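You operate a simulated robot arm through the tools that you are given. There is no shell and no other tool.

You are at the controls of a simulated robot arm. One attempt, no reset.

## Task
Serve two spoons of rice and a ladle of curry.
Fine: rice on the plate with a green rim, curry in the blue bowl; lay the lid of the white casserole on the table, spoon and ladle back; spill nothing.

Only the result counts: the job must be done as asked and must still hold three seconds after the hand-in. Knocking over, shifting, dropping, spilling or breaking anything else fails it. A push-on lid holds only when it is set on centred and level and pressed home; a screw cap is set on level and turned clockwise until tight.

## Robot
A 7-joint arm with a two-finger parallel gripper, fixed in place. Base frame: the origin is on the floor under the middle of its stand, x ahead of it, y to its left, z up; the work surface is at about z = 0.75. Readings come in m, degrees, newtons and seconds.
It reaches about 1.247 m from its shoulder. Its first joint turns from -132.0 to 132.0 degrees. Payload 3.91 kg.
The TCP is the grasp point between the finger pads, 0.03 m short of the fingertips. In the tool frame z runs along the fingers and y along their closing line. Largest opening 0.11 m; finger width 0.02, thickness 0.01; the body of the gripper, 0.048 by 0.112 m, starts 0.055 m behind the TCP.
Orientation is that of the tool frame in the base frame, as a unit quaternion [x, y, z, w]. With the fingers straight down and closing along the base's y, the tool's x points along the base's -x, its y along +y and its z along -z.

## Interface
- The arm moves only by the tool step_arm. Its argument "targets" is text: rows parted by semicolons, each of 7 numbers parted by spaces: the shift along the tool's x, y, z in units of 100 mm (1.0 is 100 mm), then the turn, a rotation vector about the tool's x, y, z in units of 60 degrees (1.0 is 60 degrees), then the gripper command, from -1 (fully open) to 1 (shut), values between in proportion. In form: dx dy dz wx wy wz claw; .... A call has 1 to 20 rows; each row is the pose to reach, as a shift and turn from the pose commanded when the call began, along the tool's axes at that moment. A call with a number of a shift or a turn outside -1 to 1 is refused whole. Each row takes 0.2 s and may step no farther than 0.05 m and 8.6 degrees from the row before; otherwise, or with a gripper value out of range, the whole call is refused. Where a pose cannot be reached the arm comes as near as it can. A force on the tool above 40 N (or 10 N above the force at the start of the call, whichever is more), or a blocked arm, ends the call early, and 0.2 s more pass. The fingers move at their own pace (about 0.108 m/s each) and stop on an object; they squeeze with about 41 N. The grip force told is the motor's: it shows also when the fingers shut on nothing. Time passes only in rows, and 0.2 s behind the last, so rows that repeat a pose let the fingers close. It gives the time, the measured TCP pose, the force on the tool (base axes), the opening and the grip force at its end, in the units of the frame above (readings bear some noise), with the torque about the TCP (base axes, N m) and any sound that the robot's microphone picked up.
- Cameras (640 x 400 px; columns grow to the right, rows downward): "scene" is fixed at [0.4012, 0.6499, 1.5302]; the picture's right is [-1.00, -0.03, 0.00], its down [-0.03, 0.93, -0.37] and it looks along [0.01, -0.37, -0.93] (base axes); focal length 217 px, centre (320, 200). "wrist" rides on the gripper at [0.072, 0.017, -0.103] in the tool frame; the picture's right is [-0.23, 0.97, 0.00], its down [-0.76, -0.18, -0.62] and it looks along [-0.61, -0.14, 0.78] (tool axes); focal length 222 px, centre (320, 200). There is no depth. A picture from a camera that has moved, and an enlarged one, comes with that camera's place and axes in the base frame and with its lens.
- snapshot(camera): a new picture of that camera. The clock stands still meanwhile.
- close_up(camera, box): a new picture of the part [left, top, right, bottom] of that camera's present view, enlarged. The clock stands still meanwhile.
- close_job(): hands the job in; it is judged then, once.

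Places have to be worked out from the pictures, the camera data and where the tool is seen. Open the gripper and draw the arm clear of the work before you hand the job in, unless the task says otherwise.

The tools are called after ">>>" as name(argument=value, ...) on one line, values as JSON. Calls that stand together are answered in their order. step_arm: Moves the arm, as the interface text tells. Its arguments: {"type":"object","properties":{"targets":{"type":"string"}},"required":["targets"]} The other tools are called the same way: snapshot (camera) takes a picture; close_up (camera, box) takes an enlarged picture of a part of a camera's view; close_job () hands the job in.

At the start:

```text
t: 0.0
position: [0.3443, 0.564, 1.1131]
tcp_rot: [0.0, 1.0, 0.0, 0.001]
force: [0.1, -0.3, 1.0]
moment: [0.02, -0.03, -0.02]
grip_width: 0.11
finger_force: 0.1
```

scene: 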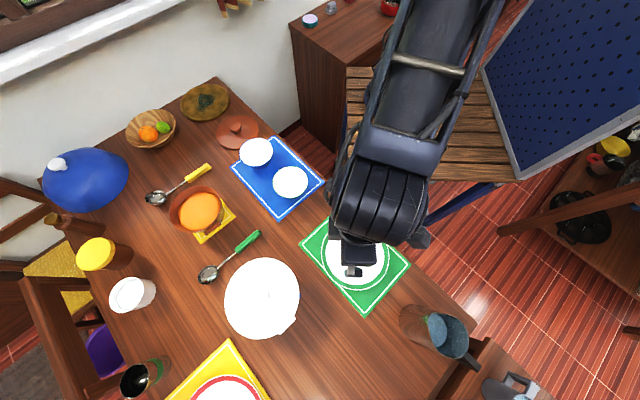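
wrist: 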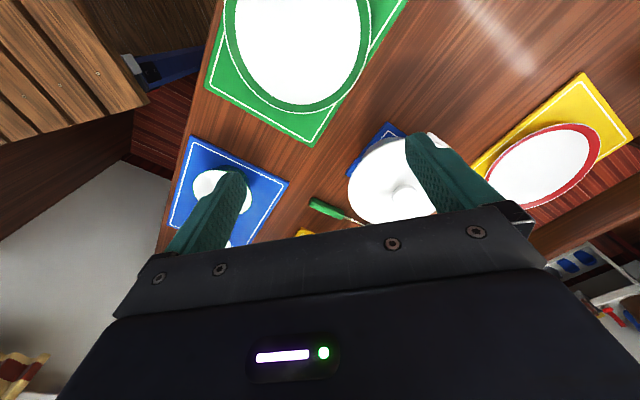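

The scene shows a table with a white casserole, an open curry pot, two utensils (yellow and green handles), plates and bowls. I'll look closer at the parts before moving.

>>> close_up(camera="scene", box=[130, 130, 330, 255])

>>> close_up(camera="scene", box=[180, 220, 420, 370])

>>> close_up(camera="scene", box=[20, 80, 260, 230])

>>> close_up(camera="wrist", box=[160, 100, 480, 300])

```text
3.20 times, centred on (230, 192) of scene
camera zoom: at [0.4012, 0.6499, 1.5302], right [-1.0, -0.03, 0.0], down [-0.03, 0.93, -0.37], along [0.01, -0.37, -0.93], focal length 695 px, centre (608, 224)
```

zoom: 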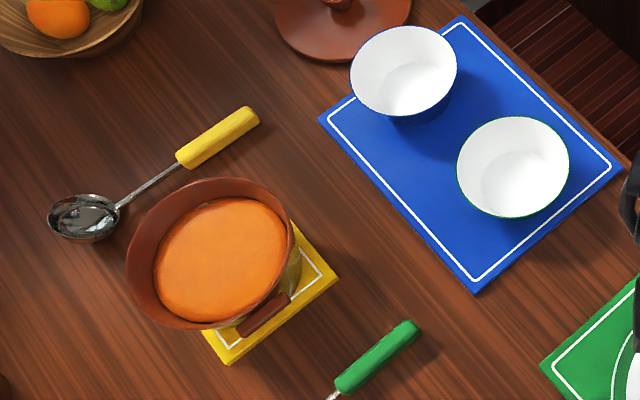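

```text
2.67 times, centred on (300, 295) of scene
camera zoom: at [0.4012, 0.6499, 1.5302], right [-1.0, -0.03, 0.0], down [-0.03, 0.93, -0.37], along [0.01, -0.37, -0.93], focal length 579 px, centre (373, -53)
```

zoom: 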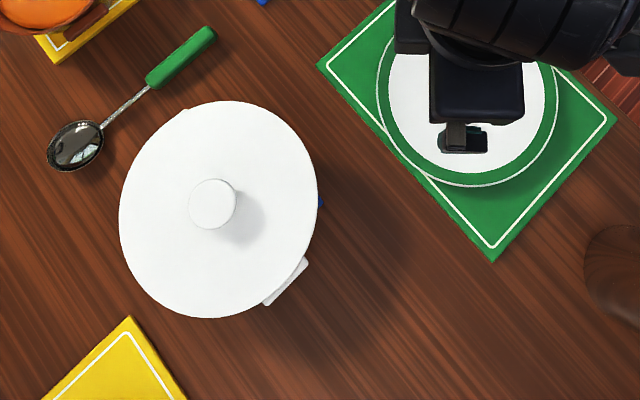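

```text
2.67 times, centred on (140, 155) of scene
camera zoom: at [0.4012, 0.6499, 1.5302], right [-1.0, -0.03, 0.0], down [-0.03, 0.93, -0.37], along [0.01, -0.37, -0.93], focal length 579 px, centre (800, 320)
```

zoom: 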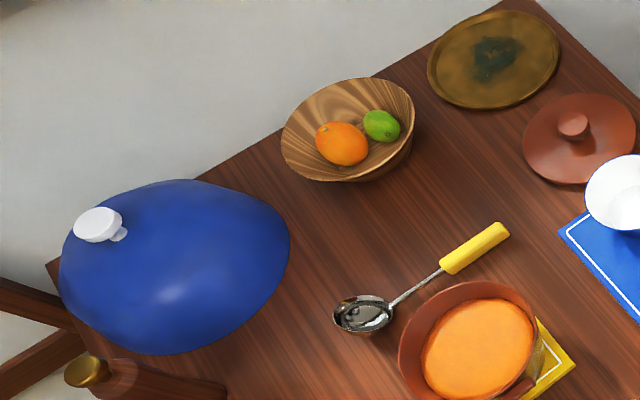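

```text
2.00 times, centred on (320, 200) of wrist
camera zoom: at [0.2703, 0.5801, 1.2171], right [0.23, 0.97, 0.0], down [0.76, -0.18, 0.62], along [0.61, -0.14, -0.78], focal length 444 px, centre (320, 200)
```

zoom: 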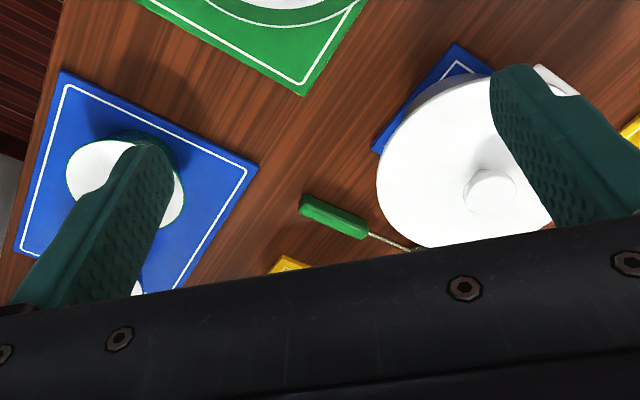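

I need a finer look at the utensils, the bowls and the lid to tell which is the ladle, which is the spoon and which bowl is blue.

>>> close_up(camera="scene", box=[140, 155, 220, 215])

>>> close_up(camera="scene", box=[190, 225, 270, 290])

>>> close_up(camera="scene", box=[225, 130, 325, 220])

>>> close_up(camera="scene", box=[215, 250, 315, 345])

>>> close_up(camera="scene", box=[160, 175, 250, 245])

>>> close_up(camera="scene", box=[60, 220, 300, 400])

```text
6.67 times, centred on (180, 185) of scene
camera zoom: at [0.4012, 0.6499, 1.5302], right [-1.0, -0.03, 0.0], down [-0.03, 0.93, -0.37], along [0.01, -0.37, -0.93], focal length 1447 px, centre (1253, 300)
```

zoom: 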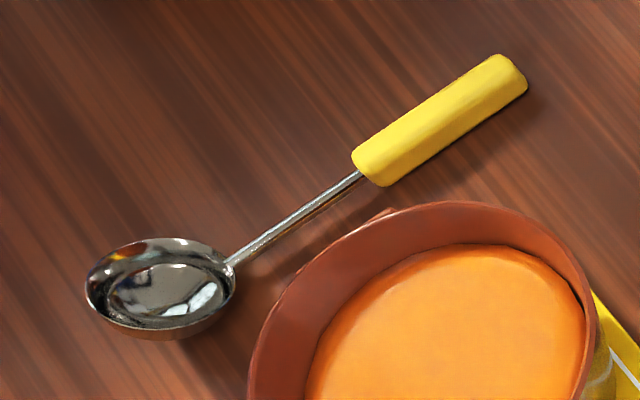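

```text
6.15 times, centred on (230, 258) of scene
camera zoom: at [0.4012, 0.6499, 1.5302], right [-1.0, -0.03, 0.0], down [-0.03, 0.93, -0.37], along [0.01, -0.37, -0.93], focal length 1336 px, centre (874, -154)
```

zoom: 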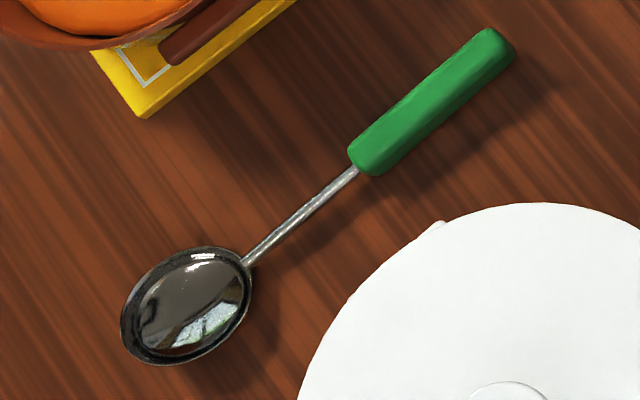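

```text
4.44 times, centred on (275, 175) of scene
camera zoom: at [0.4012, 0.6499, 1.5302], right [-1.0, -0.03, 0.0], down [-0.03, 0.93, -0.37], along [0.01, -0.37, -0.93], focal length 965 px, centre (520, 311)
```

zoom: 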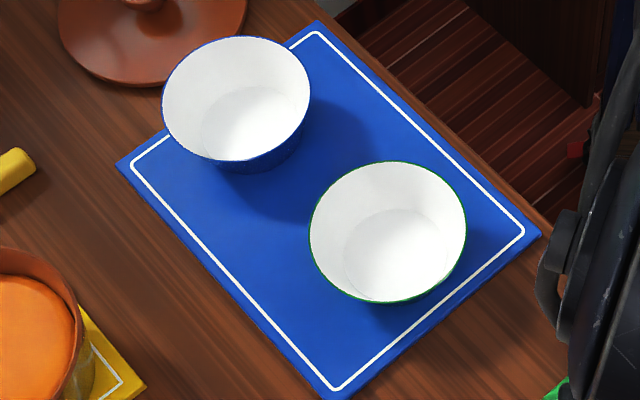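

```text
4.21 times, centred on (265, 298) of scene
camera zoom: at [0.4012, 0.6499, 1.5302], right [-1.0, -0.03, 0.0], down [-0.03, 0.93, -0.37], along [0.01, -0.37, -0.93], focal length 914 px, centre (552, -210)
```

zoom: 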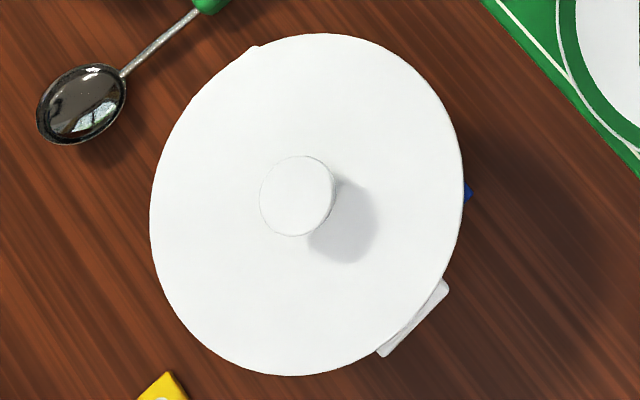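

```text
5.71 times, centred on (205, 210) of scene
camera zoom: at [0.4012, 0.6499, 1.5302], right [-1.0, -0.03, 0.0], down [-0.03, 0.93, -0.37], along [0.01, -0.37, -0.93], focal length 1240 px, centre (977, 143)
```

zoom: 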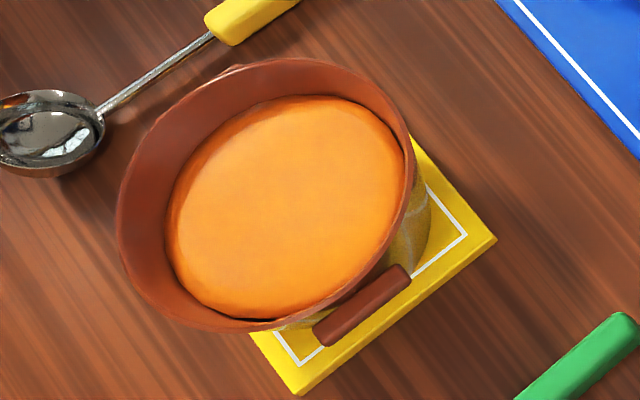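

```text
2.22 times, centred on (180, 310) of scene
camera zoom: at [0.4012, 0.6499, 1.5302], right [-1.0, -0.03, 0.0], down [-0.03, 0.93, -0.37], along [0.01, -0.37, -0.93], focal length 482 px, centre (631, -44)
```

zoom: 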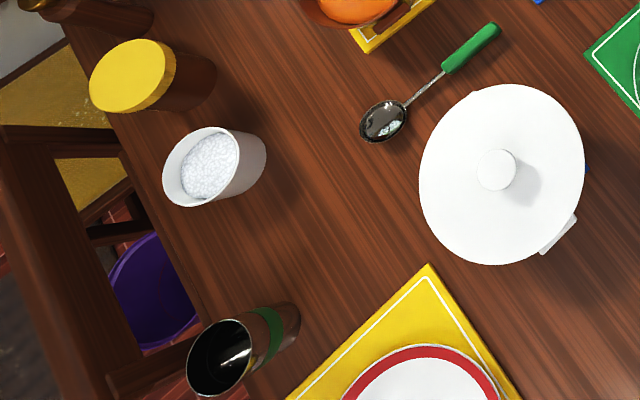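

The green-handled one is the spoon and the yellow-handled deeper one is the ladle; the blue bowl is the one with the blue outside. From both cameras I place the casserole lid's knob top near (0.570, 0.683, 0.861). I'll move towards it in steps.

>>> step_arm(targets="-0.33 0.2 0.1 0 0 0 -1; -0.67 0.4 0.2 0 0 0 -1; -1 0.6 0.3 0 0 0 -1")

>>> step_arm(targets="-0.33 0.2 0.1 0 0 0 -1; -0.67 0.4 0.2 0 0 0 -1; -1 0.59 0.3 0 0 0 -1")

>>> snapshot(camera="wrist")

>>> snapshot(camera="scene")

```text
t: 0.8
position: [0.445, 0.6245, 1.084]
tcp_rot: [-0.001, 1.0, 0.001, 0.0]
force: [-0.5, 0.4, 0.6]
moment: [0.01, -0.02, 0.02]
grip_width: 0.1101
finger_force: 0.0
```

```text
t: 1.6
position: [0.5453, 0.6829, 1.0539]
tcp_rot: [0.001, 1.0, 0.001, 0.0]
force: [-1.2, -0.4, 0.4]
moment: [0.02, -0.05, 0.02]
grip_width: 0.1104
finger_force: 0.0
```

```text
taken
camera wrist: at [0.4707, 0.6992, 1.1577], right [0.23, 0.97, 0.0], down [0.76, -0.18, 0.62], along [0.61, -0.14, -0.78], focal length 222 px, centre (320, 200)
```

wrist: 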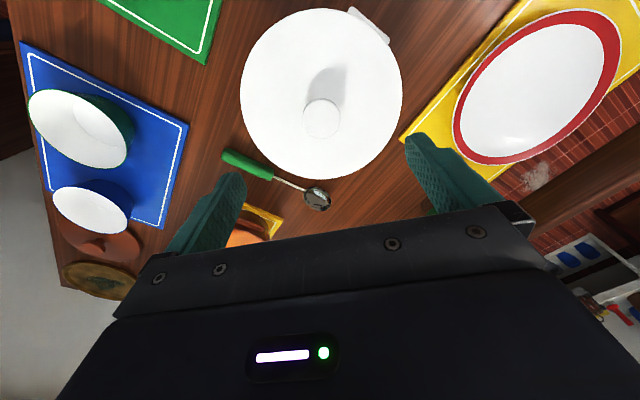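

```text
taken
```

scene: 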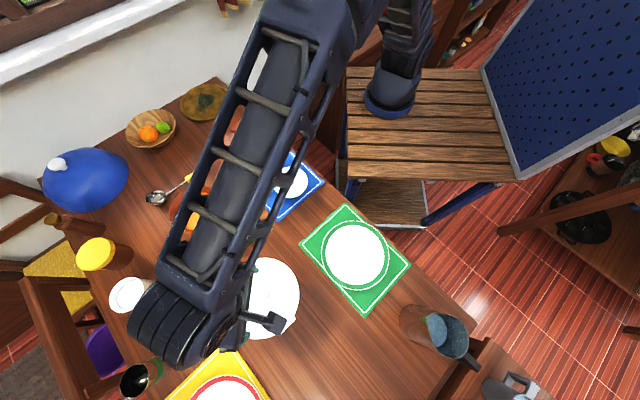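

The knob is visible below; I'll zoom in to measure it better.

>>> close_up(camera="wrist", box=[220, 0, 420, 190])

>>> close_up(camera="wrist", box=[10, 60, 200, 270])

```text
2.11 times, centred on (320, 95) of wrist
camera zoom: at [0.4707, 0.6992, 1.1577], right [0.23, 0.97, 0.0], down [0.76, -0.18, 0.62], along [0.61, -0.14, -0.78], focal length 468 px, centre (320, 421)
```

zoom: 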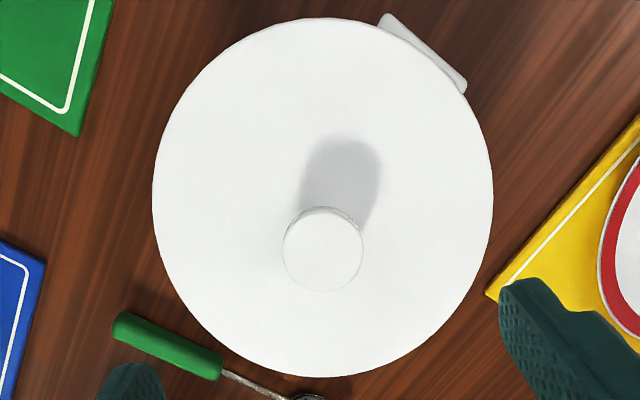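

```text
1.90 times, centred on (105, 165) of wrist
camera zoom: at [0.4707, 0.6992, 1.1577], right [0.23, 0.97, 0.0], down [0.76, -0.18, 0.62], along [0.61, -0.14, -0.78], focal length 423 px, centre (730, 267)
```

zoom: 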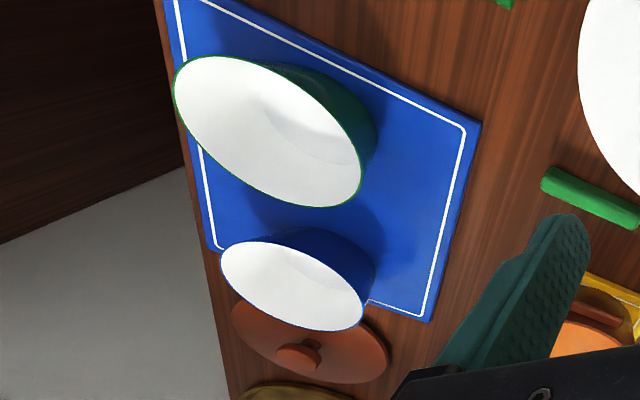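

The knob top is about 50 mm wide at (0.570, 0.681, 0.861), the lid rim at z≈0.832 with radius 0.11. I'll go down over the knob and check before closing.

>>> step_arm(targets="-0.12 -0.01 0.3 0 0 0 -1; -0.25 -0.02 0.7 0 0 0 -1; -0.25 -0.02 1 0 0 0 -1")

>>> snapshot(camera="wrist")

```text
t: 2.4
position: [0.5685, 0.6806, 0.9536]
tcp_rot: [0.0, 1.0, 0.001, 0.001]
force: [0.8, 0.0, 0.7]
moment: [0.03, 0.0, 0.02]
grip_width: 0.1099
finger_force: 0.0
```

```text
taken
camera wrist: at [0.4949, 0.697, 1.0572], right [0.23, 0.97, 0.0], down [0.76, -0.18, 0.62], along [0.61, -0.14, -0.78], focal length 222 px, centre (320, 200)
```

wrist: 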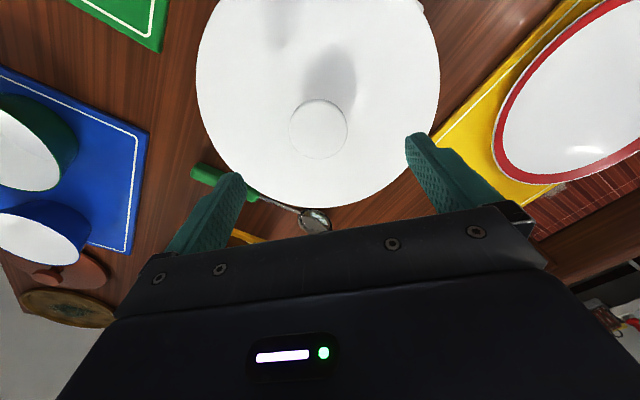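

Measured again at (0.568, 0.679): the tool is centred over the knob. I go down to z≈0.876 and close.

>>> step_arm(targets="0 -0.01 0.3 0 0 0 -1; 0 -0.01 0.55 0 0 0 -1; 0 -0.01 0.7 0 0 0 -1; 0 -0.01 0.77 0 0 0 -1")

>>> snapshot(camera="wrist")

```text
t: 3.4
position: [0.571, 0.6802, 0.8834]
tcp_rot: [0.0, 1.0, 0.003, 0.002]
force: [0.5, 1.6, 11.5]
moment: [-0.66, 0.05, -0.01]
grip_width: 0.1096
finger_force: 0.1
stopped in row 4: the force on the tool passed its limit at 50 N (the readings are from after the stop); the commanded pose is now the measured one
```

```text
taken
camera wrist: at [0.4958, 0.6969, 0.9874], right [0.23, 0.97, 0.01], down [0.76, -0.18, 0.63], along [0.61, -0.14, -0.78], focal length 222 px, centre (320, 200)
```

wrist: 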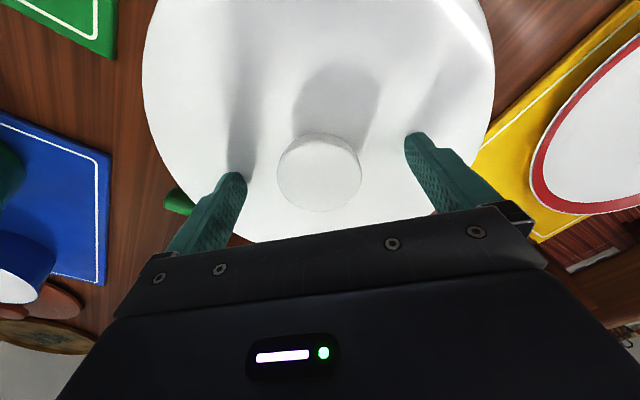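

One fingertip touched the lid's dome at tip height ≈0.853 (the moment says the −y finger). I'll look closely before raising a little.

>>> close_up(camera="wrist", box=[180, 80, 480, 260])

>>> snapshot(camera="scene")

```text
2.13 times, centred on (330, 170) of wrist
camera zoom: at [0.4958, 0.6969, 0.9874], right [0.23, 0.97, 0.01], down [0.76, -0.18, 0.63], along [0.61, -0.14, -0.78], focal length 474 px, centre (299, 264)
```

zoom: 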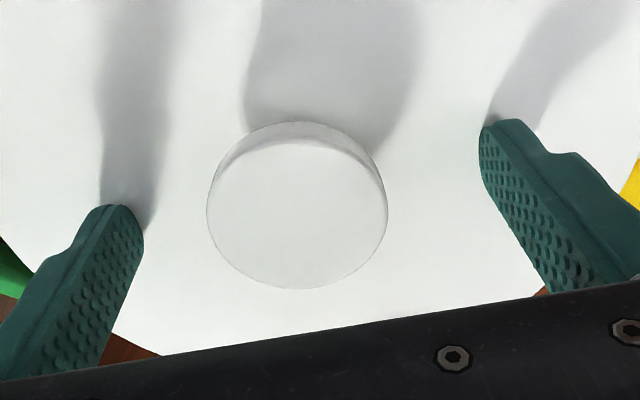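

```text
taken
```

scene: 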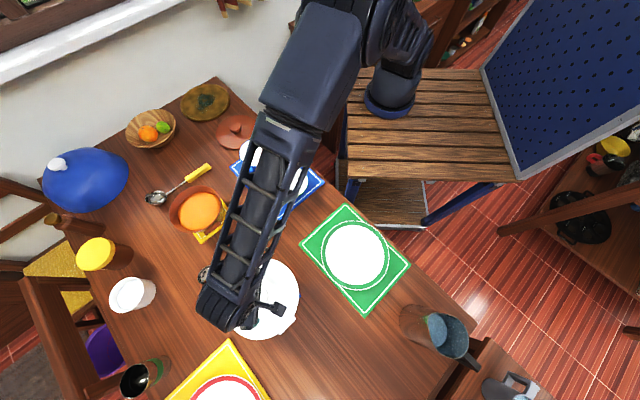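

The knob stands about 15 mm above the lid. I raise about 3 mm to clear the dome and close on the knob.

>>> step_arm(targets="0 0 -0.03 0 0 0 -1; 0 0 -0.03 0 0 0 0; 0 0 -0.03 0 0 0 0.4; 0 0 -0.03 0 0 0 1; 0 0 -0.03 0 0 0 1")

>>> close_up(camera="wrist", box=[180, 80, 480, 260])

```text
t: 4.6
position: [0.5699, 0.6798, 0.8843]
tcp_rot: [0.0, 1.0, 0.002, 0.0]
force: [1.1, -1.0, 0.4]
moment: [-0.01, 0.0, 0.0]
grip_width: 0.0458
finger_force: 41.0
```

```text
2.13 times, centred on (330, 170) of wrist
camera zoom: at [0.4958, 0.6966, 0.9889], right [0.23, 0.97, 0.0], down [0.76, -0.18, 0.62], along [0.61, -0.14, -0.78], focal length 474 px, centre (299, 264)
```

zoom: 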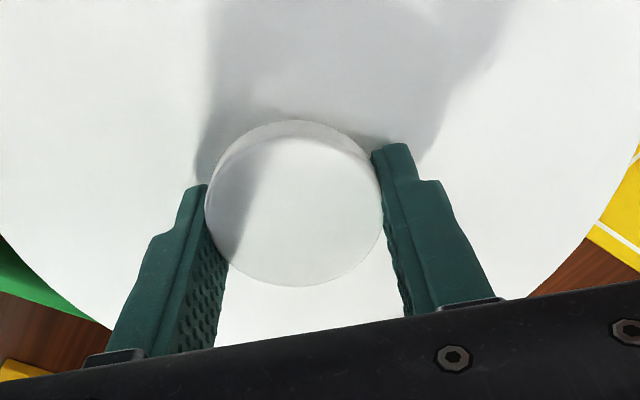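

The fingers hold the knob at 0.046 m. I lift slowly and watch whether the lid comes along level.

>>> step_arm(targets="0 0 -0.05 0 0 0 1; 0 0 -0.12 0 0 0 1; 0 0 -0.25 0 0 0 1; 0 0 -0.4 0 0 0 1; 0 0 -0.55 0 0 0 1")

>>> snapshot(camera="wrist")

>>> snapshot(camera="scene")

```text
t: 5.8
position: [0.5705, 0.6804, 0.9402]
tcp_rot: [0.001, 1.0, 0.001, 0.001]
force: [0.6, 0.1, -0.2]
moment: [0.03, 0.01, -0.02]
grip_width: 0.0002
finger_force: 38.3
```

```text
taken
camera wrist: at [0.4954, 0.6967, 1.0445], right [0.23, 0.97, 0.0], down [0.76, -0.18, 0.62], along [0.61, -0.14, -0.78], focal length 222 px, centre (320, 200)
```

wrist: 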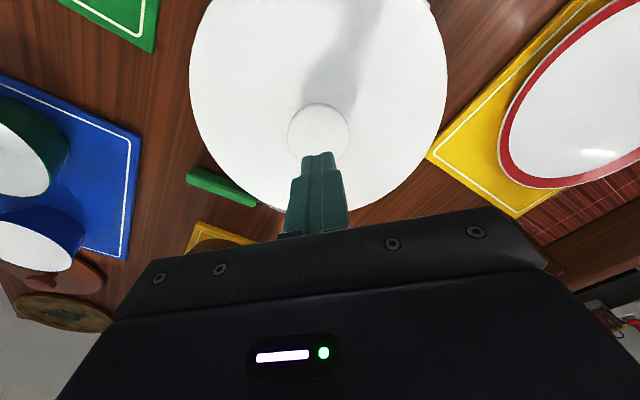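

```text
taken
```

scene: 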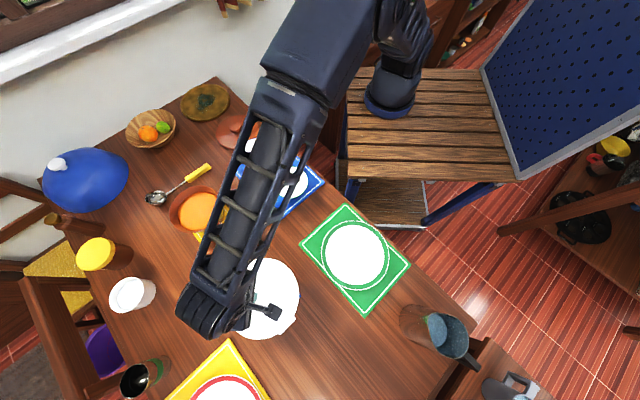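

The grip slipped off the knob: too shallow. I'll open to about 70 mm, go down close around the knob until the tips just touch the lid, then look.

>>> step_arm(targets="0 0 0 0 0 0 -0.27; 0 0 0 0 0 0 -0.27; 0 0 0.3 0 0 0 -0.27; 0 0 0.5 0 0 0 -0.27; 0 0 0.53 0 0 0 -0.27; 0 0 0.56 0 0 0 -0.27; 0 0 0.58 0 0 0 -0.27")

>>> close_up(camera="wrist", box=[180, 80, 480, 260])

```text
t: 7.4
position: [0.571, 0.6794, 0.884]
tcp_rot: [-0.001, 1.0, 0.003, 0.002]
force: [-0.1, -1.4, 13.0]
moment: [-0.6, 0.05, 0.02]
grip_width: 0.0702
finger_force: 0.5
```

```text
2.13 times, centred on (330, 170) of wrist
camera zoom: at [0.4955, 0.6968, 0.9873], right [0.23, 0.97, 0.01], down [0.76, -0.18, 0.63], along [0.61, -0.14, -0.78], focal length 474 px, centre (299, 264)
```

zoom: 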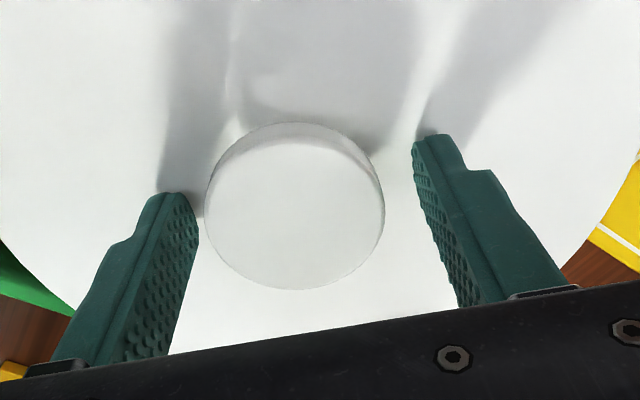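

The tips touch the lid on the −y side, so this is as deep as it goes. I close here and test-lift by a few millimetres to read the force.

>>> step_arm(targets="0 0 -0.005 0 0 0 0; 0 0 -0.005 0 0 0 0.5; 0 0 -0.005 0 0 0 1; 0 0 -0.005 0 0 0 1; 0 0 -0.005 0 0 0 1")

>>> step_arm(targets="0 0 -0.03 0 0 0 1; 0 0 -0.06 0 0 0 1")

>>> close_up(camera="wrist", box=[180, 80, 480, 260])

```text
t: 8.6
position: [0.5699, 0.6806, 0.8844]
tcp_rot: [0.0, 1.0, 0.003, 0.002]
force: [2.7, 5.5, 16.4]
moment: [0.34, -0.12, -0.01]
grip_width: 0.0463
finger_force: 40.6
```

```text
t: 9.2
position: [0.5693, 0.6807, 0.8867]
tcp_rot: [0.0, 1.0, 0.001, 0.001]
force: [0.3, -0.7, -3.0]
moment: [-0.01, 0.01, -0.02]
grip_width: 0.0456
finger_force: 40.9
```

```text
2.13 times, centred on (330, 170) of wrist
camera zoom: at [0.4957, 0.6965, 0.9914], right [0.23, 0.97, 0.0], down [0.76, -0.18, 0.62], along [0.61, -0.14, -0.78], focal length 474 px, centre (299, 264)
```

zoom: 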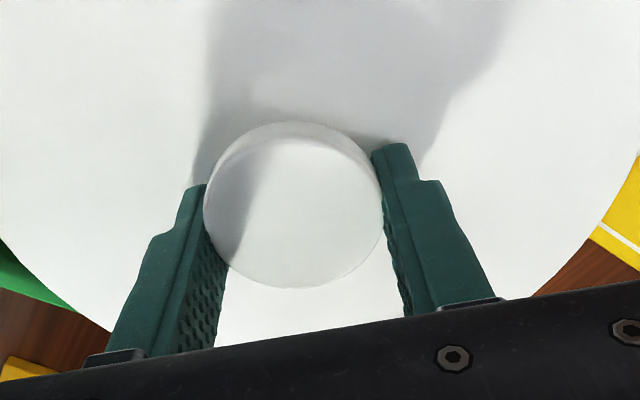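

It now carries about 3 N. I keep lifting in small steps and watch the force and width.

>>> step_arm(targets="0 0 -0.02 0 0 0 1; 0 0 -0.04 0 0 0 1")

>>> close_up(camera="wrist", box=[180, 80, 480, 260])

```text
t: 9.8
position: [0.57, 0.6811, 0.8928]
tcp_rot: [0.0, 1.0, 0.002, 0.001]
force: [-0.1, -0.7, -1.8]
moment: [0.01, -0.04, 0.01]
grip_width: 0.0459
finger_force: 41.0
```

```text
2.13 times, centred on (330, 170) of wrist
camera zoom: at [0.4958, 0.6967, 0.9964], right [0.23, 0.97, 0.0], down [0.76, -0.18, 0.62], along [0.61, -0.14, -0.78], focal length 474 px, centre (299, 264)
```

zoom: 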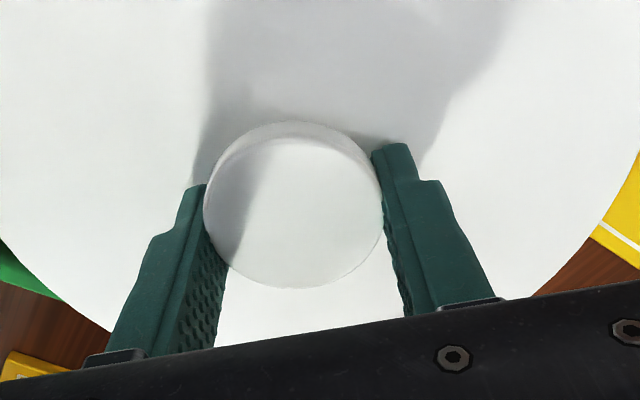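

The knob stays fixed in the view while the background shifts, so the lid is lifting (about 2–3 N). I continue gently.

>>> step_arm(targets="0 0 -0.03 0 0 0 1; 0 0 -0.07 0 0 0 1; 0 0 -0.12 0 0 0 1; 0 0 -0.17 0 0 0 1; 0 0 -0.22 0 0 0 1; 0 0 -0.25 0 0 0 1")

>>> snapshot(camera="wrist")

```text
t: 11.2
position: [0.5704, 0.6805, 0.9184]
tcp_rot: [0.0, 1.0, 0.002, 0.002]
force: [0.8, -0.6, -2.0]
moment: [0.0, 0.0, -0.02]
grip_width: 0.0462
finger_force: 40.7
```

```text
taken
camera wrist: at [0.4956, 0.6963, 1.0215], right [0.23, 0.97, 0.0], down [0.76, -0.18, 0.62], along [0.61, -0.14, -0.78], focal length 222 px, centre (320, 200)
```

wrist: 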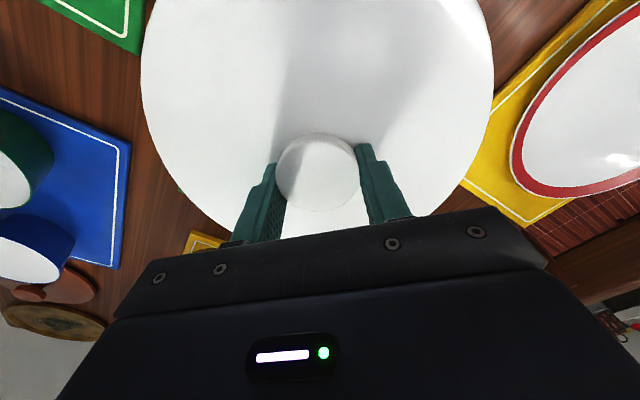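

The lid is in the air. I raise it a bit more and then carry it slowly towards the free table area near (0.36, 0.85).

>>> step_arm(targets="0 0 -0.05 0 0 0 1; 0 0 -0.12 0 0 0 1; 0 0 -0.2 0 0 0 1; 0 0 -0.28 0 0 0 1; 0 0 -0.36 0 0 0 1; 0 0 -0.44 0 0 0 1; 0.05 0.05 -0.48 0 0 0 1; 0.15 0.13 -0.5 0 0 0 1; 0.27 0.22 -0.5 0 0 0 1; 0.4 0.32 -0.5 0 0 0 1; 0.53 0.42 -0.5 0 0 0 1; 0.66 0.52 -0.5 0 0 0 1; 0.79 0.62 -0.5 0 0 0 1; 0.9 0.72 -0.5 0 0 0 1; 0.97 0.78 -0.5 0 0 0 1; 1 0.8 -0.5 0 0 0 1")

>>> snapshot(camera="wrist")

>>> snapshot(camera="scene")

```text
t: 14.6
position: [0.47, 0.7591, 0.9674]
tcp_rot: [0.0, 1.0, 0.001, 0.001]
force: [-1.1, 0.2, -1.6]
moment: [-0.04, 0.03, -0.01]
grip_width: 0.0461
finger_force: 41.4
```

```text
taken
camera wrist: at [0.3957, 0.7764, 1.0715], right [0.23, 0.97, 0.0], down [0.76, -0.18, 0.62], along [0.61, -0.14, -0.78], focal length 222 px, centre (320, 200)
```

wrist: 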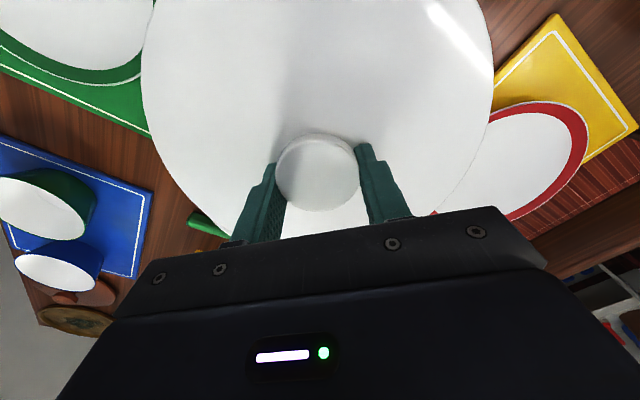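

```text
taken
```

scene: 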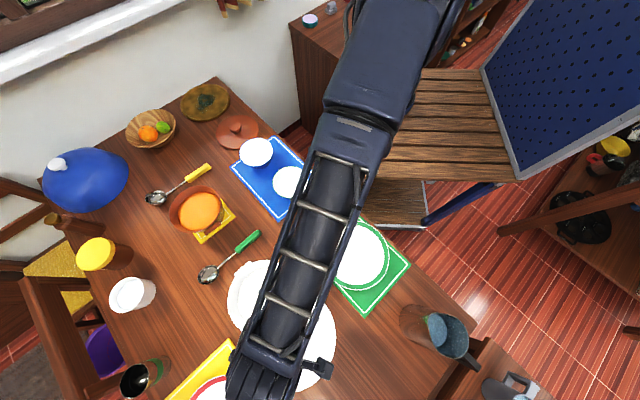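

The lid is held steadily. Continue to about (0.37, 0.85).

>>> step_arm(targets="0.05 0.045 0 0 0 0 1; 0.15 0.13 0 0 0 0 1; 0.28 0.25 0 0 0 0 1; 0.41 0.37 0 0 0 0 1; 0.54 0.48 0 0 0 0 1; 0.67 0.6 0 0 0 0 1; 0.8 0.72 0 0 0 0 1; 0.9 0.81 0 0 0 0 1; 0.97 0.87 0 0 0 0 1; 1 0.9 0 0 0 0 1")

>>> snapshot(camera="wrist")

>>> snapshot(camera="scene")

```text
t: 16.8
position: [0.3701, 0.8513, 0.9677]
tcp_rot: [0.0, 1.0, 0.002, 0.001]
force: [0.3, 0.0, -2.6]
moment: [0.0, 0.0, -0.02]
grip_width: 0.0462
finger_force: 41.1
```

```text
taken
camera wrist: at [0.2954, 0.867, 1.0718], right [0.23, 0.97, 0.0], down [0.76, -0.18, 0.62], along [0.61, -0.14, -0.78], focal length 222 px, centre (320, 200)
```

wrist: 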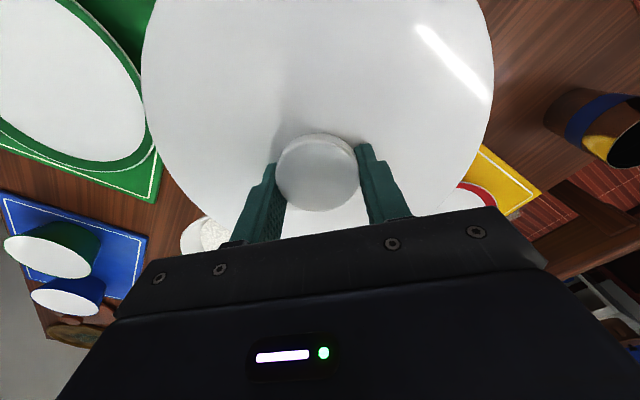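

```text
taken
```

scene: 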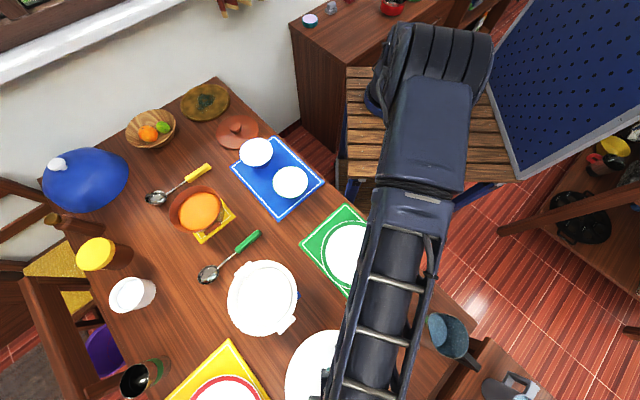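

The spot below is free. I lower the lid, first to TCP z≈0.83, then in small steps until it rests.

>>> step_arm(targets="0 0 0.06 0 0 0 1; 0 0 0.18 0 0 0 1; 0 0 0.32 0 0 0 1; 0 0 0.48 0 0 0 1; 0 0 0.64 0 0 0 1; 0 0 0.8 0 0 0 1; 0 0 0.92 0 0 0 1; 0 0 1 0 0 0 1")

>>> step_arm(targets="0 0 0.08 0 0 0 1; 0 0 0.17 0 0 0 1; 0 0 0.26 0 0 0 1; 0 0 0.33 0 0 0 1; 0 0 0.38 0 0 0 1")

>>> snapshot(camera="wrist")

>>> snapshot(camera="scene")

```text
t: 18.6
position: [0.3704, 0.8503, 0.8674]
tcp_rot: [0.0, 1.0, 0.002, 0.002]
force: [-0.8, 0.6, -2.3]
moment: [0.01, 0.0, 0.03]
grip_width: 0.0458
finger_force: 40.8
```

```text
t: 19.8
position: [0.3688, 0.8509, 0.8293]
tcp_rot: [0.0, 1.0, 0.001, 0.002]
force: [-0.3, 0.0, -2.3]
moment: [-0.01, -0.01, 0.01]
grip_width: 0.046
finger_force: 40.8
```

```text
taken
camera wrist: at [0.2958, 0.8669, 0.9337], right [0.23, 0.97, 0.0], down [0.76, -0.18, 0.62], along [0.61, -0.14, -0.78], focal length 222 px, centre (320, 200)
```

wrist: 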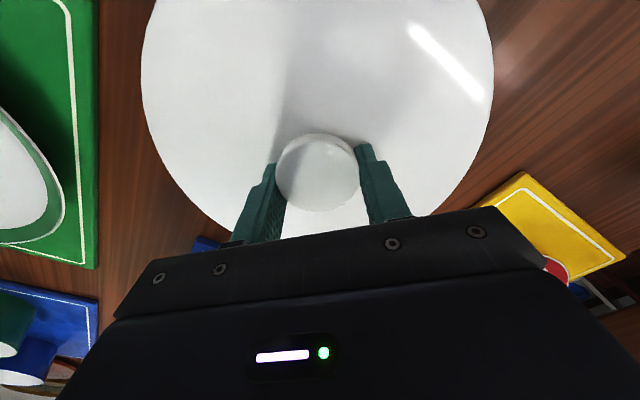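

```text
taken
```

scene: 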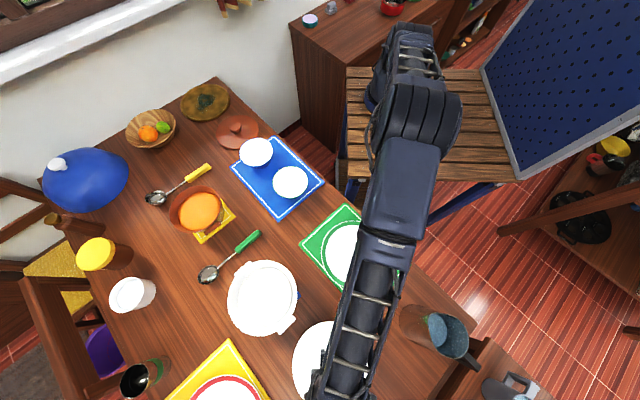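

Still no contact. I continue down in 3 mm steps.

>>> step_arm(targets="0 0 0.03 0 0 0 1; 0 0 0.06 0 0 0 1; 0 0 0.09 0 0 0 1; 0 0 0.12 0 0 0 1")

```text
t: 20.8
position: [0.3699, 0.8507, 0.817]
tcp_rot: [0.0, 1.0, 0.002, 0.001]
force: [0.6, -1.0, -2.8]
moment: [0.0, -0.03, 0.03]
grip_width: 0.0457
finger_force: 41.3
```

No contact yet at z=0.817; I go on.

>>> step_arm(targets="0 0 0.03 0 0 0 1; 0 0 0.06 0 0 0 1; 0 0 0.09 0 0 0 1")

```text
t: 21.6
position: [0.3701, 0.8509, 0.8095]
tcp_rot: [0.001, 1.0, 0.001, 0.001]
force: [0.2, 0.0, -1.2]
moment: [-0.01, 0.01, 0.01]
grip_width: 0.0461
finger_force: 40.9
```

The load is dropping (−1.2 N); nearly touching. I go 2 mm at a time.

>>> step_arm(targets="0 0 0.02 0 0 0 1")

>>> step_arm(targets="0 0 0.02 0 0 0 1")

```text
t: 22.0
position: [0.3702, 0.8505, 0.8075]
tcp_rot: [0.0, 1.0, 0.002, 0.0]
force: [-0.2, -0.1, -2.6]
moment: [-0.05, 0.0, 0.01]
grip_width: 0.0459
finger_force: 40.6
```

```text
t: 22.4
position: [0.3707, 0.8521, 0.8055]
tcp_rot: [0.0, 1.0, 0.001, 0.001]
force: [0.3, 0.8, -2.4]
moment: [-0.02, -0.02, 0.0]
grip_width: 0.0459
finger_force: 41.0
```

Still hanging (−2.4 N). More small steps.

>>> step_arm(targets="0 0 0.02 0 0 0 1; 0 0 0.04 0 0 0 1")

>>> step_arm(targets="0 0 0.02 0 0 0 1")

>>> step_arm(targets="0 0 0.02 0 0 0 1")

```text
t: 23.0
position: [0.3704, 0.8504, 0.8002]
tcp_rot: [0.0, 1.0, 0.001, 0.002]
force: [-0.6, -1.0, -2.8]
moment: [0.0, -0.07, -0.01]
grip_width: 0.046
finger_force: 40.8
```

```text
t: 23.4
position: [0.3702, 0.8499, 0.7992]
tcp_rot: [0.0, 1.0, 0.001, 0.002]
force: [0.9, 0.2, -2.5]
moment: [0.04, 0.0, -0.02]
grip_width: 0.046
finger_force: 40.8
```

```text
t: 23.8
position: [0.3697, 0.8498, 0.7975]
tcp_rot: [0.0, 1.0, 0.001, 0.001]
force: [-0.3, 0.0, -2.3]
moment: [-0.02, 0.01, -0.02]
grip_width: 0.046
finger_force: 41.3
```

Still hanging at 0.7975. I continue.

>>> step_arm(targets="0 0 0.02 0 0 0 1; 0 0 0.03 0 0 0 1")

>>> step_arm(targets="0 0 0.015 0 0 0 1; 0 0 0.015 0 0 0 1")

>>> step_arm(targets="0 0 0.015 0 0 0 1; 0 0 0.015 0 0 0 1")

```text
t: 24.4
position: [0.3696, 0.8508, 0.7941]
tcp_rot: [0.0, 1.0, 0.002, 0.002]
force: [0.5, -1.9, 4.7]
moment: [-0.65, 0.09, -0.01]
grip_width: 0.0461
finger_force: 41.4
```

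```text
t: 25.0
position: [0.37, 0.8501, 0.7943]
tcp_rot: [0.0, 1.0, 0.004, 0.002]
force: [1.3, -5.4, 22.5]
moment: [-0.71, 0.83, 0.12]
grip_width: 0.0462
finger_force: 41.4
```

```text
t: 25.6
position: [0.3719, 0.8522, 0.7944]
tcp_rot: [0.001, 1.0, 0.004, 0.003]
force: [0.5, 1.4, 7.1]
moment: [-0.73, 0.22, -0.03]
grip_width: 0.0462
finger_force: 41.0
stopped in row 2: the force on the tool passed its limit at 41 N (the readings are from after the stop); the commanded pose is now the measured one
```

The lid is on the table now. I open the fingers and rise straight up.

>>> step_arm(targets="0 0 -0.01 0 0 0 0.15; 0 0 -0.01 0 0 0 -0.3; 0 0 -0.01 0 0 0 -0.3; 0 0 -0.05 0 0 0 -0.3; 0 0 -0.25 0 0 0 -0.3; 0 0 -0.6 0 0 0 -0.3; 0 0 -1 0 0 0 -0.3")

>>> snapshot(camera="wrist")

>>> snapshot(camera="scene")

```text
t: 27.2
position: [0.3701, 0.8512, 0.8926]
tcp_rot: [0.0, 1.0, 0.002, 0.001]
force: [0.3, -0.1, -0.4]
moment: [-0.04, -0.04, 0.0]
grip_width: 0.0713
finger_force: 0.0
```

```text
taken
camera wrist: at [0.295, 0.8667, 0.9951], right [0.23, 0.97, 0.01], down [0.76, -0.18, 0.62], along [0.61, -0.14, -0.78], focal length 222 px, centre (320, 200)
```

wrist: 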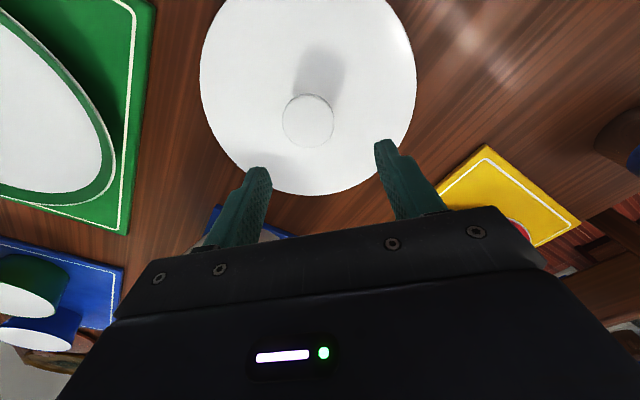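

```text
taken
```

scene: 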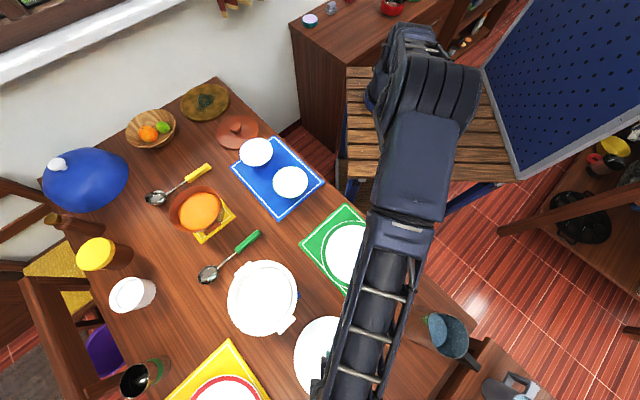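

The lid lies flat on the table. Now I look at the open casserole and the spoon closely.

>>> close_up(camera="scene", box=[215, 250, 315, 345])

>>> close_up(camera="scene", box=[190, 225, 270, 290])

```text
4.21 times, centred on (265, 298) of scene
camera zoom: at [0.4012, 0.6499, 1.5302], right [-1.0, -0.03, 0.0], down [-0.03, 0.93, -0.37], along [0.01, -0.37, -0.93], focal length 914 px, centre (552, -210)
```

zoom: 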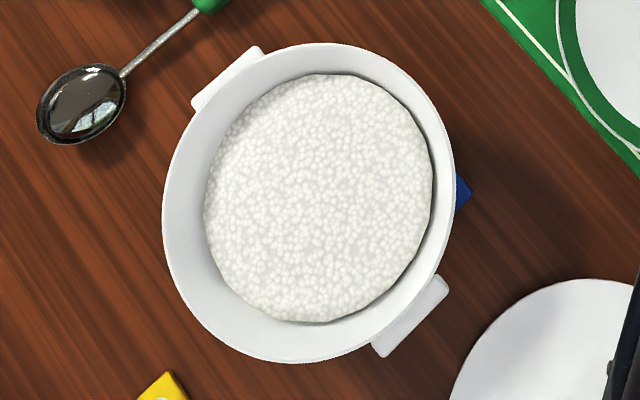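

```text
6.15 times, centred on (230, 258) of scene
camera zoom: at [0.4012, 0.6499, 1.5302], right [-1.0, -0.03, 0.0], down [-0.03, 0.93, -0.37], along [0.01, -0.37, -0.93], focal length 1336 px, centre (874, -154)
```

zoom: 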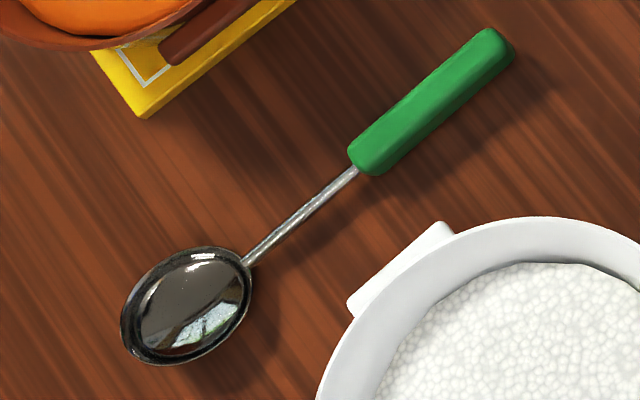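

The casserole holds rice with its surface near z≈0.81, rim z≈0.84, radius ≈0.10, lugs on the (1,−1) diagonal. The spoon handle's middle is near (0.655, 0.512), pointing at about 44° azimuth. I travel there high above the table and yaw to match.

>>> step_arm(targets="-0.2 -0.25 -0.3 0 0 0 -0.3; -0.4 -0.5 -0.6 0 0 0 -0.3; -0.6 -0.75 -0.8 0 0 0 -0.3; -0.8 -1 -0.8 0 0 0 -0.3")

>>> step_arm(targets="-0.27 -0.33 0 0 0 0 -0.3; -0.54 -0.67 0 0 0 0 -0.3; -0.8 -1 0 0 0 0 -0.3")

>>> step_arm(targets="-0.27 -0.33 0 0 0 0 -0.3; -0.54 -0.67 0 0 0 0 -0.3; -0.8 -1 0 0 0 0 -0.3")

>>> step_arm(targets="-0.08 -0.07 0 0 0 -0.13 -0.3; -0.16 -0.14 0 0 0 -0.26 -0.3; -0.24 -0.21 0 0 0 -0.39 -0.3; -0.32 -0.28 0 0 0 -0.52 -0.3; -0.4 -0.35 0 0 0 -0.65 -0.3; -0.45 -0.4 0 0 0 -0.733 -0.3")

>>> snapshot(camera="wrist")

>>> snapshot(camera="scene")

```text
t: 28.2
position: [0.4487, 0.75, 0.9718]
tcp_rot: [0.001, 1.0, 0.002, 0.002]
force: [-0.8, 0.3, -0.4]
moment: [-0.02, -0.04, -0.01]
grip_width: 0.0718
finger_force: 0.0
```

```text
t: 29.0
position: [0.5292, 0.6513, 0.9707]
tcp_rot: [0.0, 1.0, 0.003, 0.002]
force: [-1.3, 0.1, -1.0]
moment: [-0.02, -0.09, -0.02]
grip_width: 0.0715
finger_force: 0.1
```

```text
t: 29.8
position: [0.6098, 0.5516, 0.9709]
tcp_rot: [0.0, 1.0, 0.003, 0.001]
force: [0.3, 0.5, -0.3]
moment: [-0.04, -0.04, 0.0]
grip_width: 0.0716
finger_force: 0.1
```

```text
t: 31.2
position: [0.6541, 0.509, 0.9727]
tcp_rot: [-0.375, 0.927, 0.002, 0.002]
force: [-0.5, 0.0, 0.4]
moment: [-0.02, 0.0, -0.01]
grip_width: 0.0716
finger_force: 0.0
```

```text
taken
camera wrist: at [0.5887, 0.4709, 1.0751], right [-0.51, 0.86, 0.0], down [0.67, 0.4, 0.63], along [0.54, 0.33, -0.78], focal length 222 px, centre (320, 200)
```

wrist: 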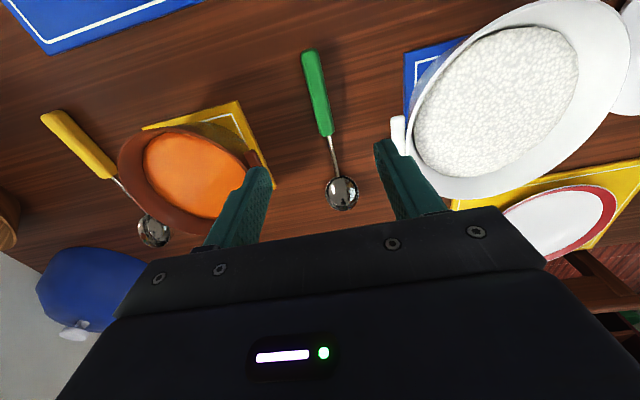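

```text
taken
```

scene: 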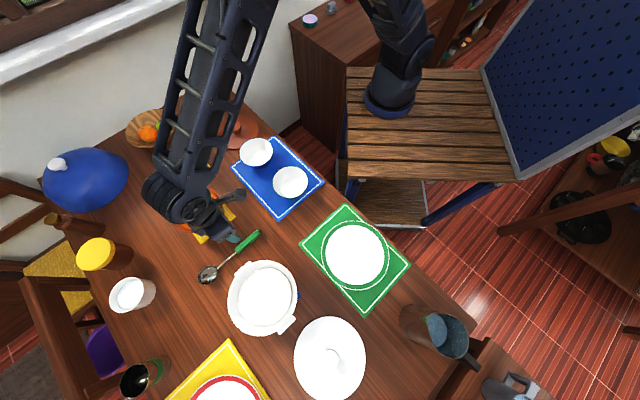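

The lid and the plate are also well visible now. I zoom the wrist view onto the spoon to measure it.

>>> close_up(camera="wrist", box=[260, 30, 420, 220])

>>> close_up(camera="scene", box=[295, 200, 415, 320])

```text
2.11 times, centred on (340, 125) of wrist
camera zoom: at [0.5887, 0.4709, 1.0751], right [-0.51, 0.86, 0.0], down [0.67, 0.4, 0.63], along [0.54, 0.33, -0.78], focal length 468 px, centre (278, 358)
```

zoom: 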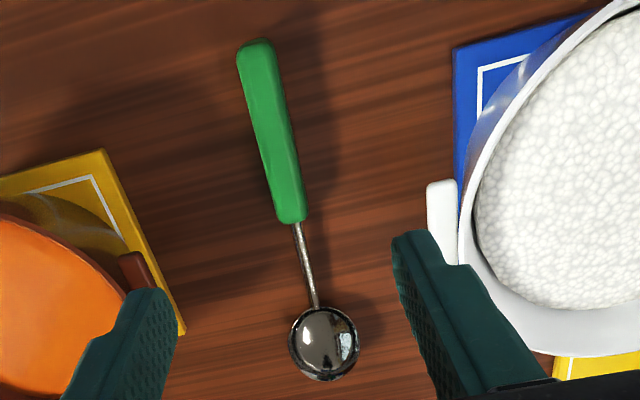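

```text
3.33 times, centred on (355, 260) of scene
camera zoom: at [0.4012, 0.6499, 1.5302], right [-1.0, -0.03, 0.0], down [-0.03, 0.93, -0.37], along [0.01, -0.37, -0.93], focal length 724 px, centre (203, 0)
```

zoom: 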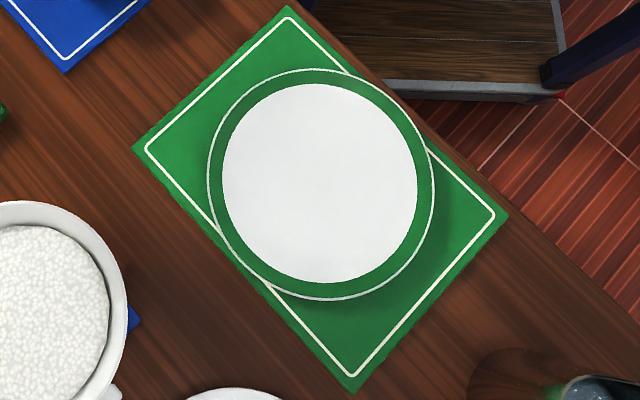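

The spoon's handle centre is at about (0.6555, 0.5115), pointing at 45°, and the bowl's centre is about 0.166 m further on. I go down 0.1 m and check alignment.

>>> step_arm(targets="-0.027 0.008 0.4 0 0 -0.017 -0.3; -0.027 0.008 0.8 0 0 -0.017 -0.3; -0.027 0.008 1 0 0 -0.017 -0.3")

>>> snapshot(camera="wrist")

```text
t: 32.0
position: [0.6577, 0.513, 0.8713]
tcp_rot: [-0.383, 0.924, 0.002, 0.002]
force: [-0.3, -0.8, 0.7]
moment: [0.02, 0.01, -0.04]
grip_width: 0.0716
finger_force: 0.1
```

```text
taken
camera wrist: at [0.591, 0.4729, 0.9751], right [-0.53, 0.85, 0.0], down [0.66, 0.41, 0.63], along [0.53, 0.33, -0.78], focal length 222 px, centre (320, 200)
```

wrist: 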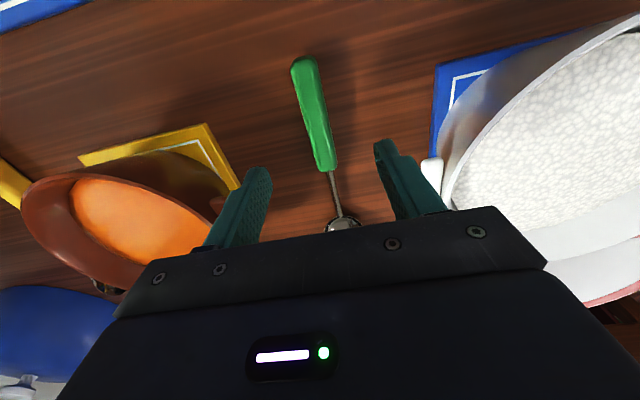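

Aligned on the handle axis within a millimetre, with lugs clear on both sides. I go down to TCP z≈0.786 and look.

>>> step_arm(targets="0.02 0 0.3 0 0 0 -0.3; 0.02 0 0.6 0 0 0 -0.3; 0.02 0 0.75 0 0 0 -0.3; 0.02 0 0.85 0 0 0 -0.3")

>>> snapshot(camera="wrist")

```text
t: 33.0
position: [0.6561, 0.5116, 0.7857]
tcp_rot: [-0.383, 0.924, 0.002, 0.003]
force: [-0.4, -0.3, 1.2]
moment: [0.0, -0.04, -0.01]
grip_width: 0.0712
finger_force: 0.0
```

```text
taken
camera wrist: at [0.5904, 0.4722, 0.8899], right [-0.53, 0.85, 0.0], down [0.66, 0.41, 0.63], along [0.53, 0.33, -0.78], focal length 222 px, centre (320, 200)
```

wrist: 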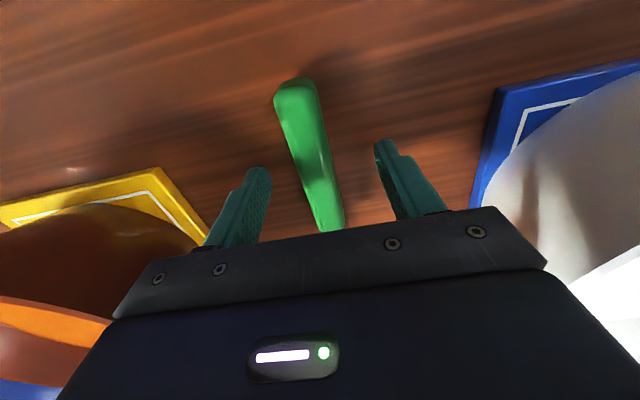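

The handle sits centred between the fingers. I go 2 mm lower and close gently.

>>> step_arm(targets="0 0 0.02 0 0 0 -0.3; 0 0 0.02 0 0 0 0.2; 0 0 0.02 0 0 0 0.6; 0 0 0.02 0 0 0 1; 0 0 0.02 0 0 0 1")

>>> snapshot(camera="wrist")

```text
t: 34.2
position: [0.6564, 0.5119, 0.7852]
tcp_rot: [-0.383, 0.924, 0.002, 0.003]
force: [-0.1, 0.8, -0.7]
moment: [0.02, -0.03, 0.02]
grip_width: 0.0209
finger_force: 41.0
```

```text
taken
camera wrist: at [0.5904, 0.4725, 0.888], right [-0.53, 0.85, 0.0], down [0.66, 0.41, 0.63], along [0.53, 0.33, -0.78], focal length 222 px, centre (320, 200)
```

wrist: 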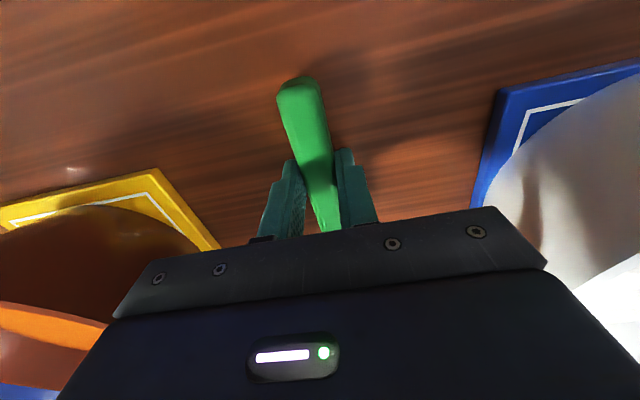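

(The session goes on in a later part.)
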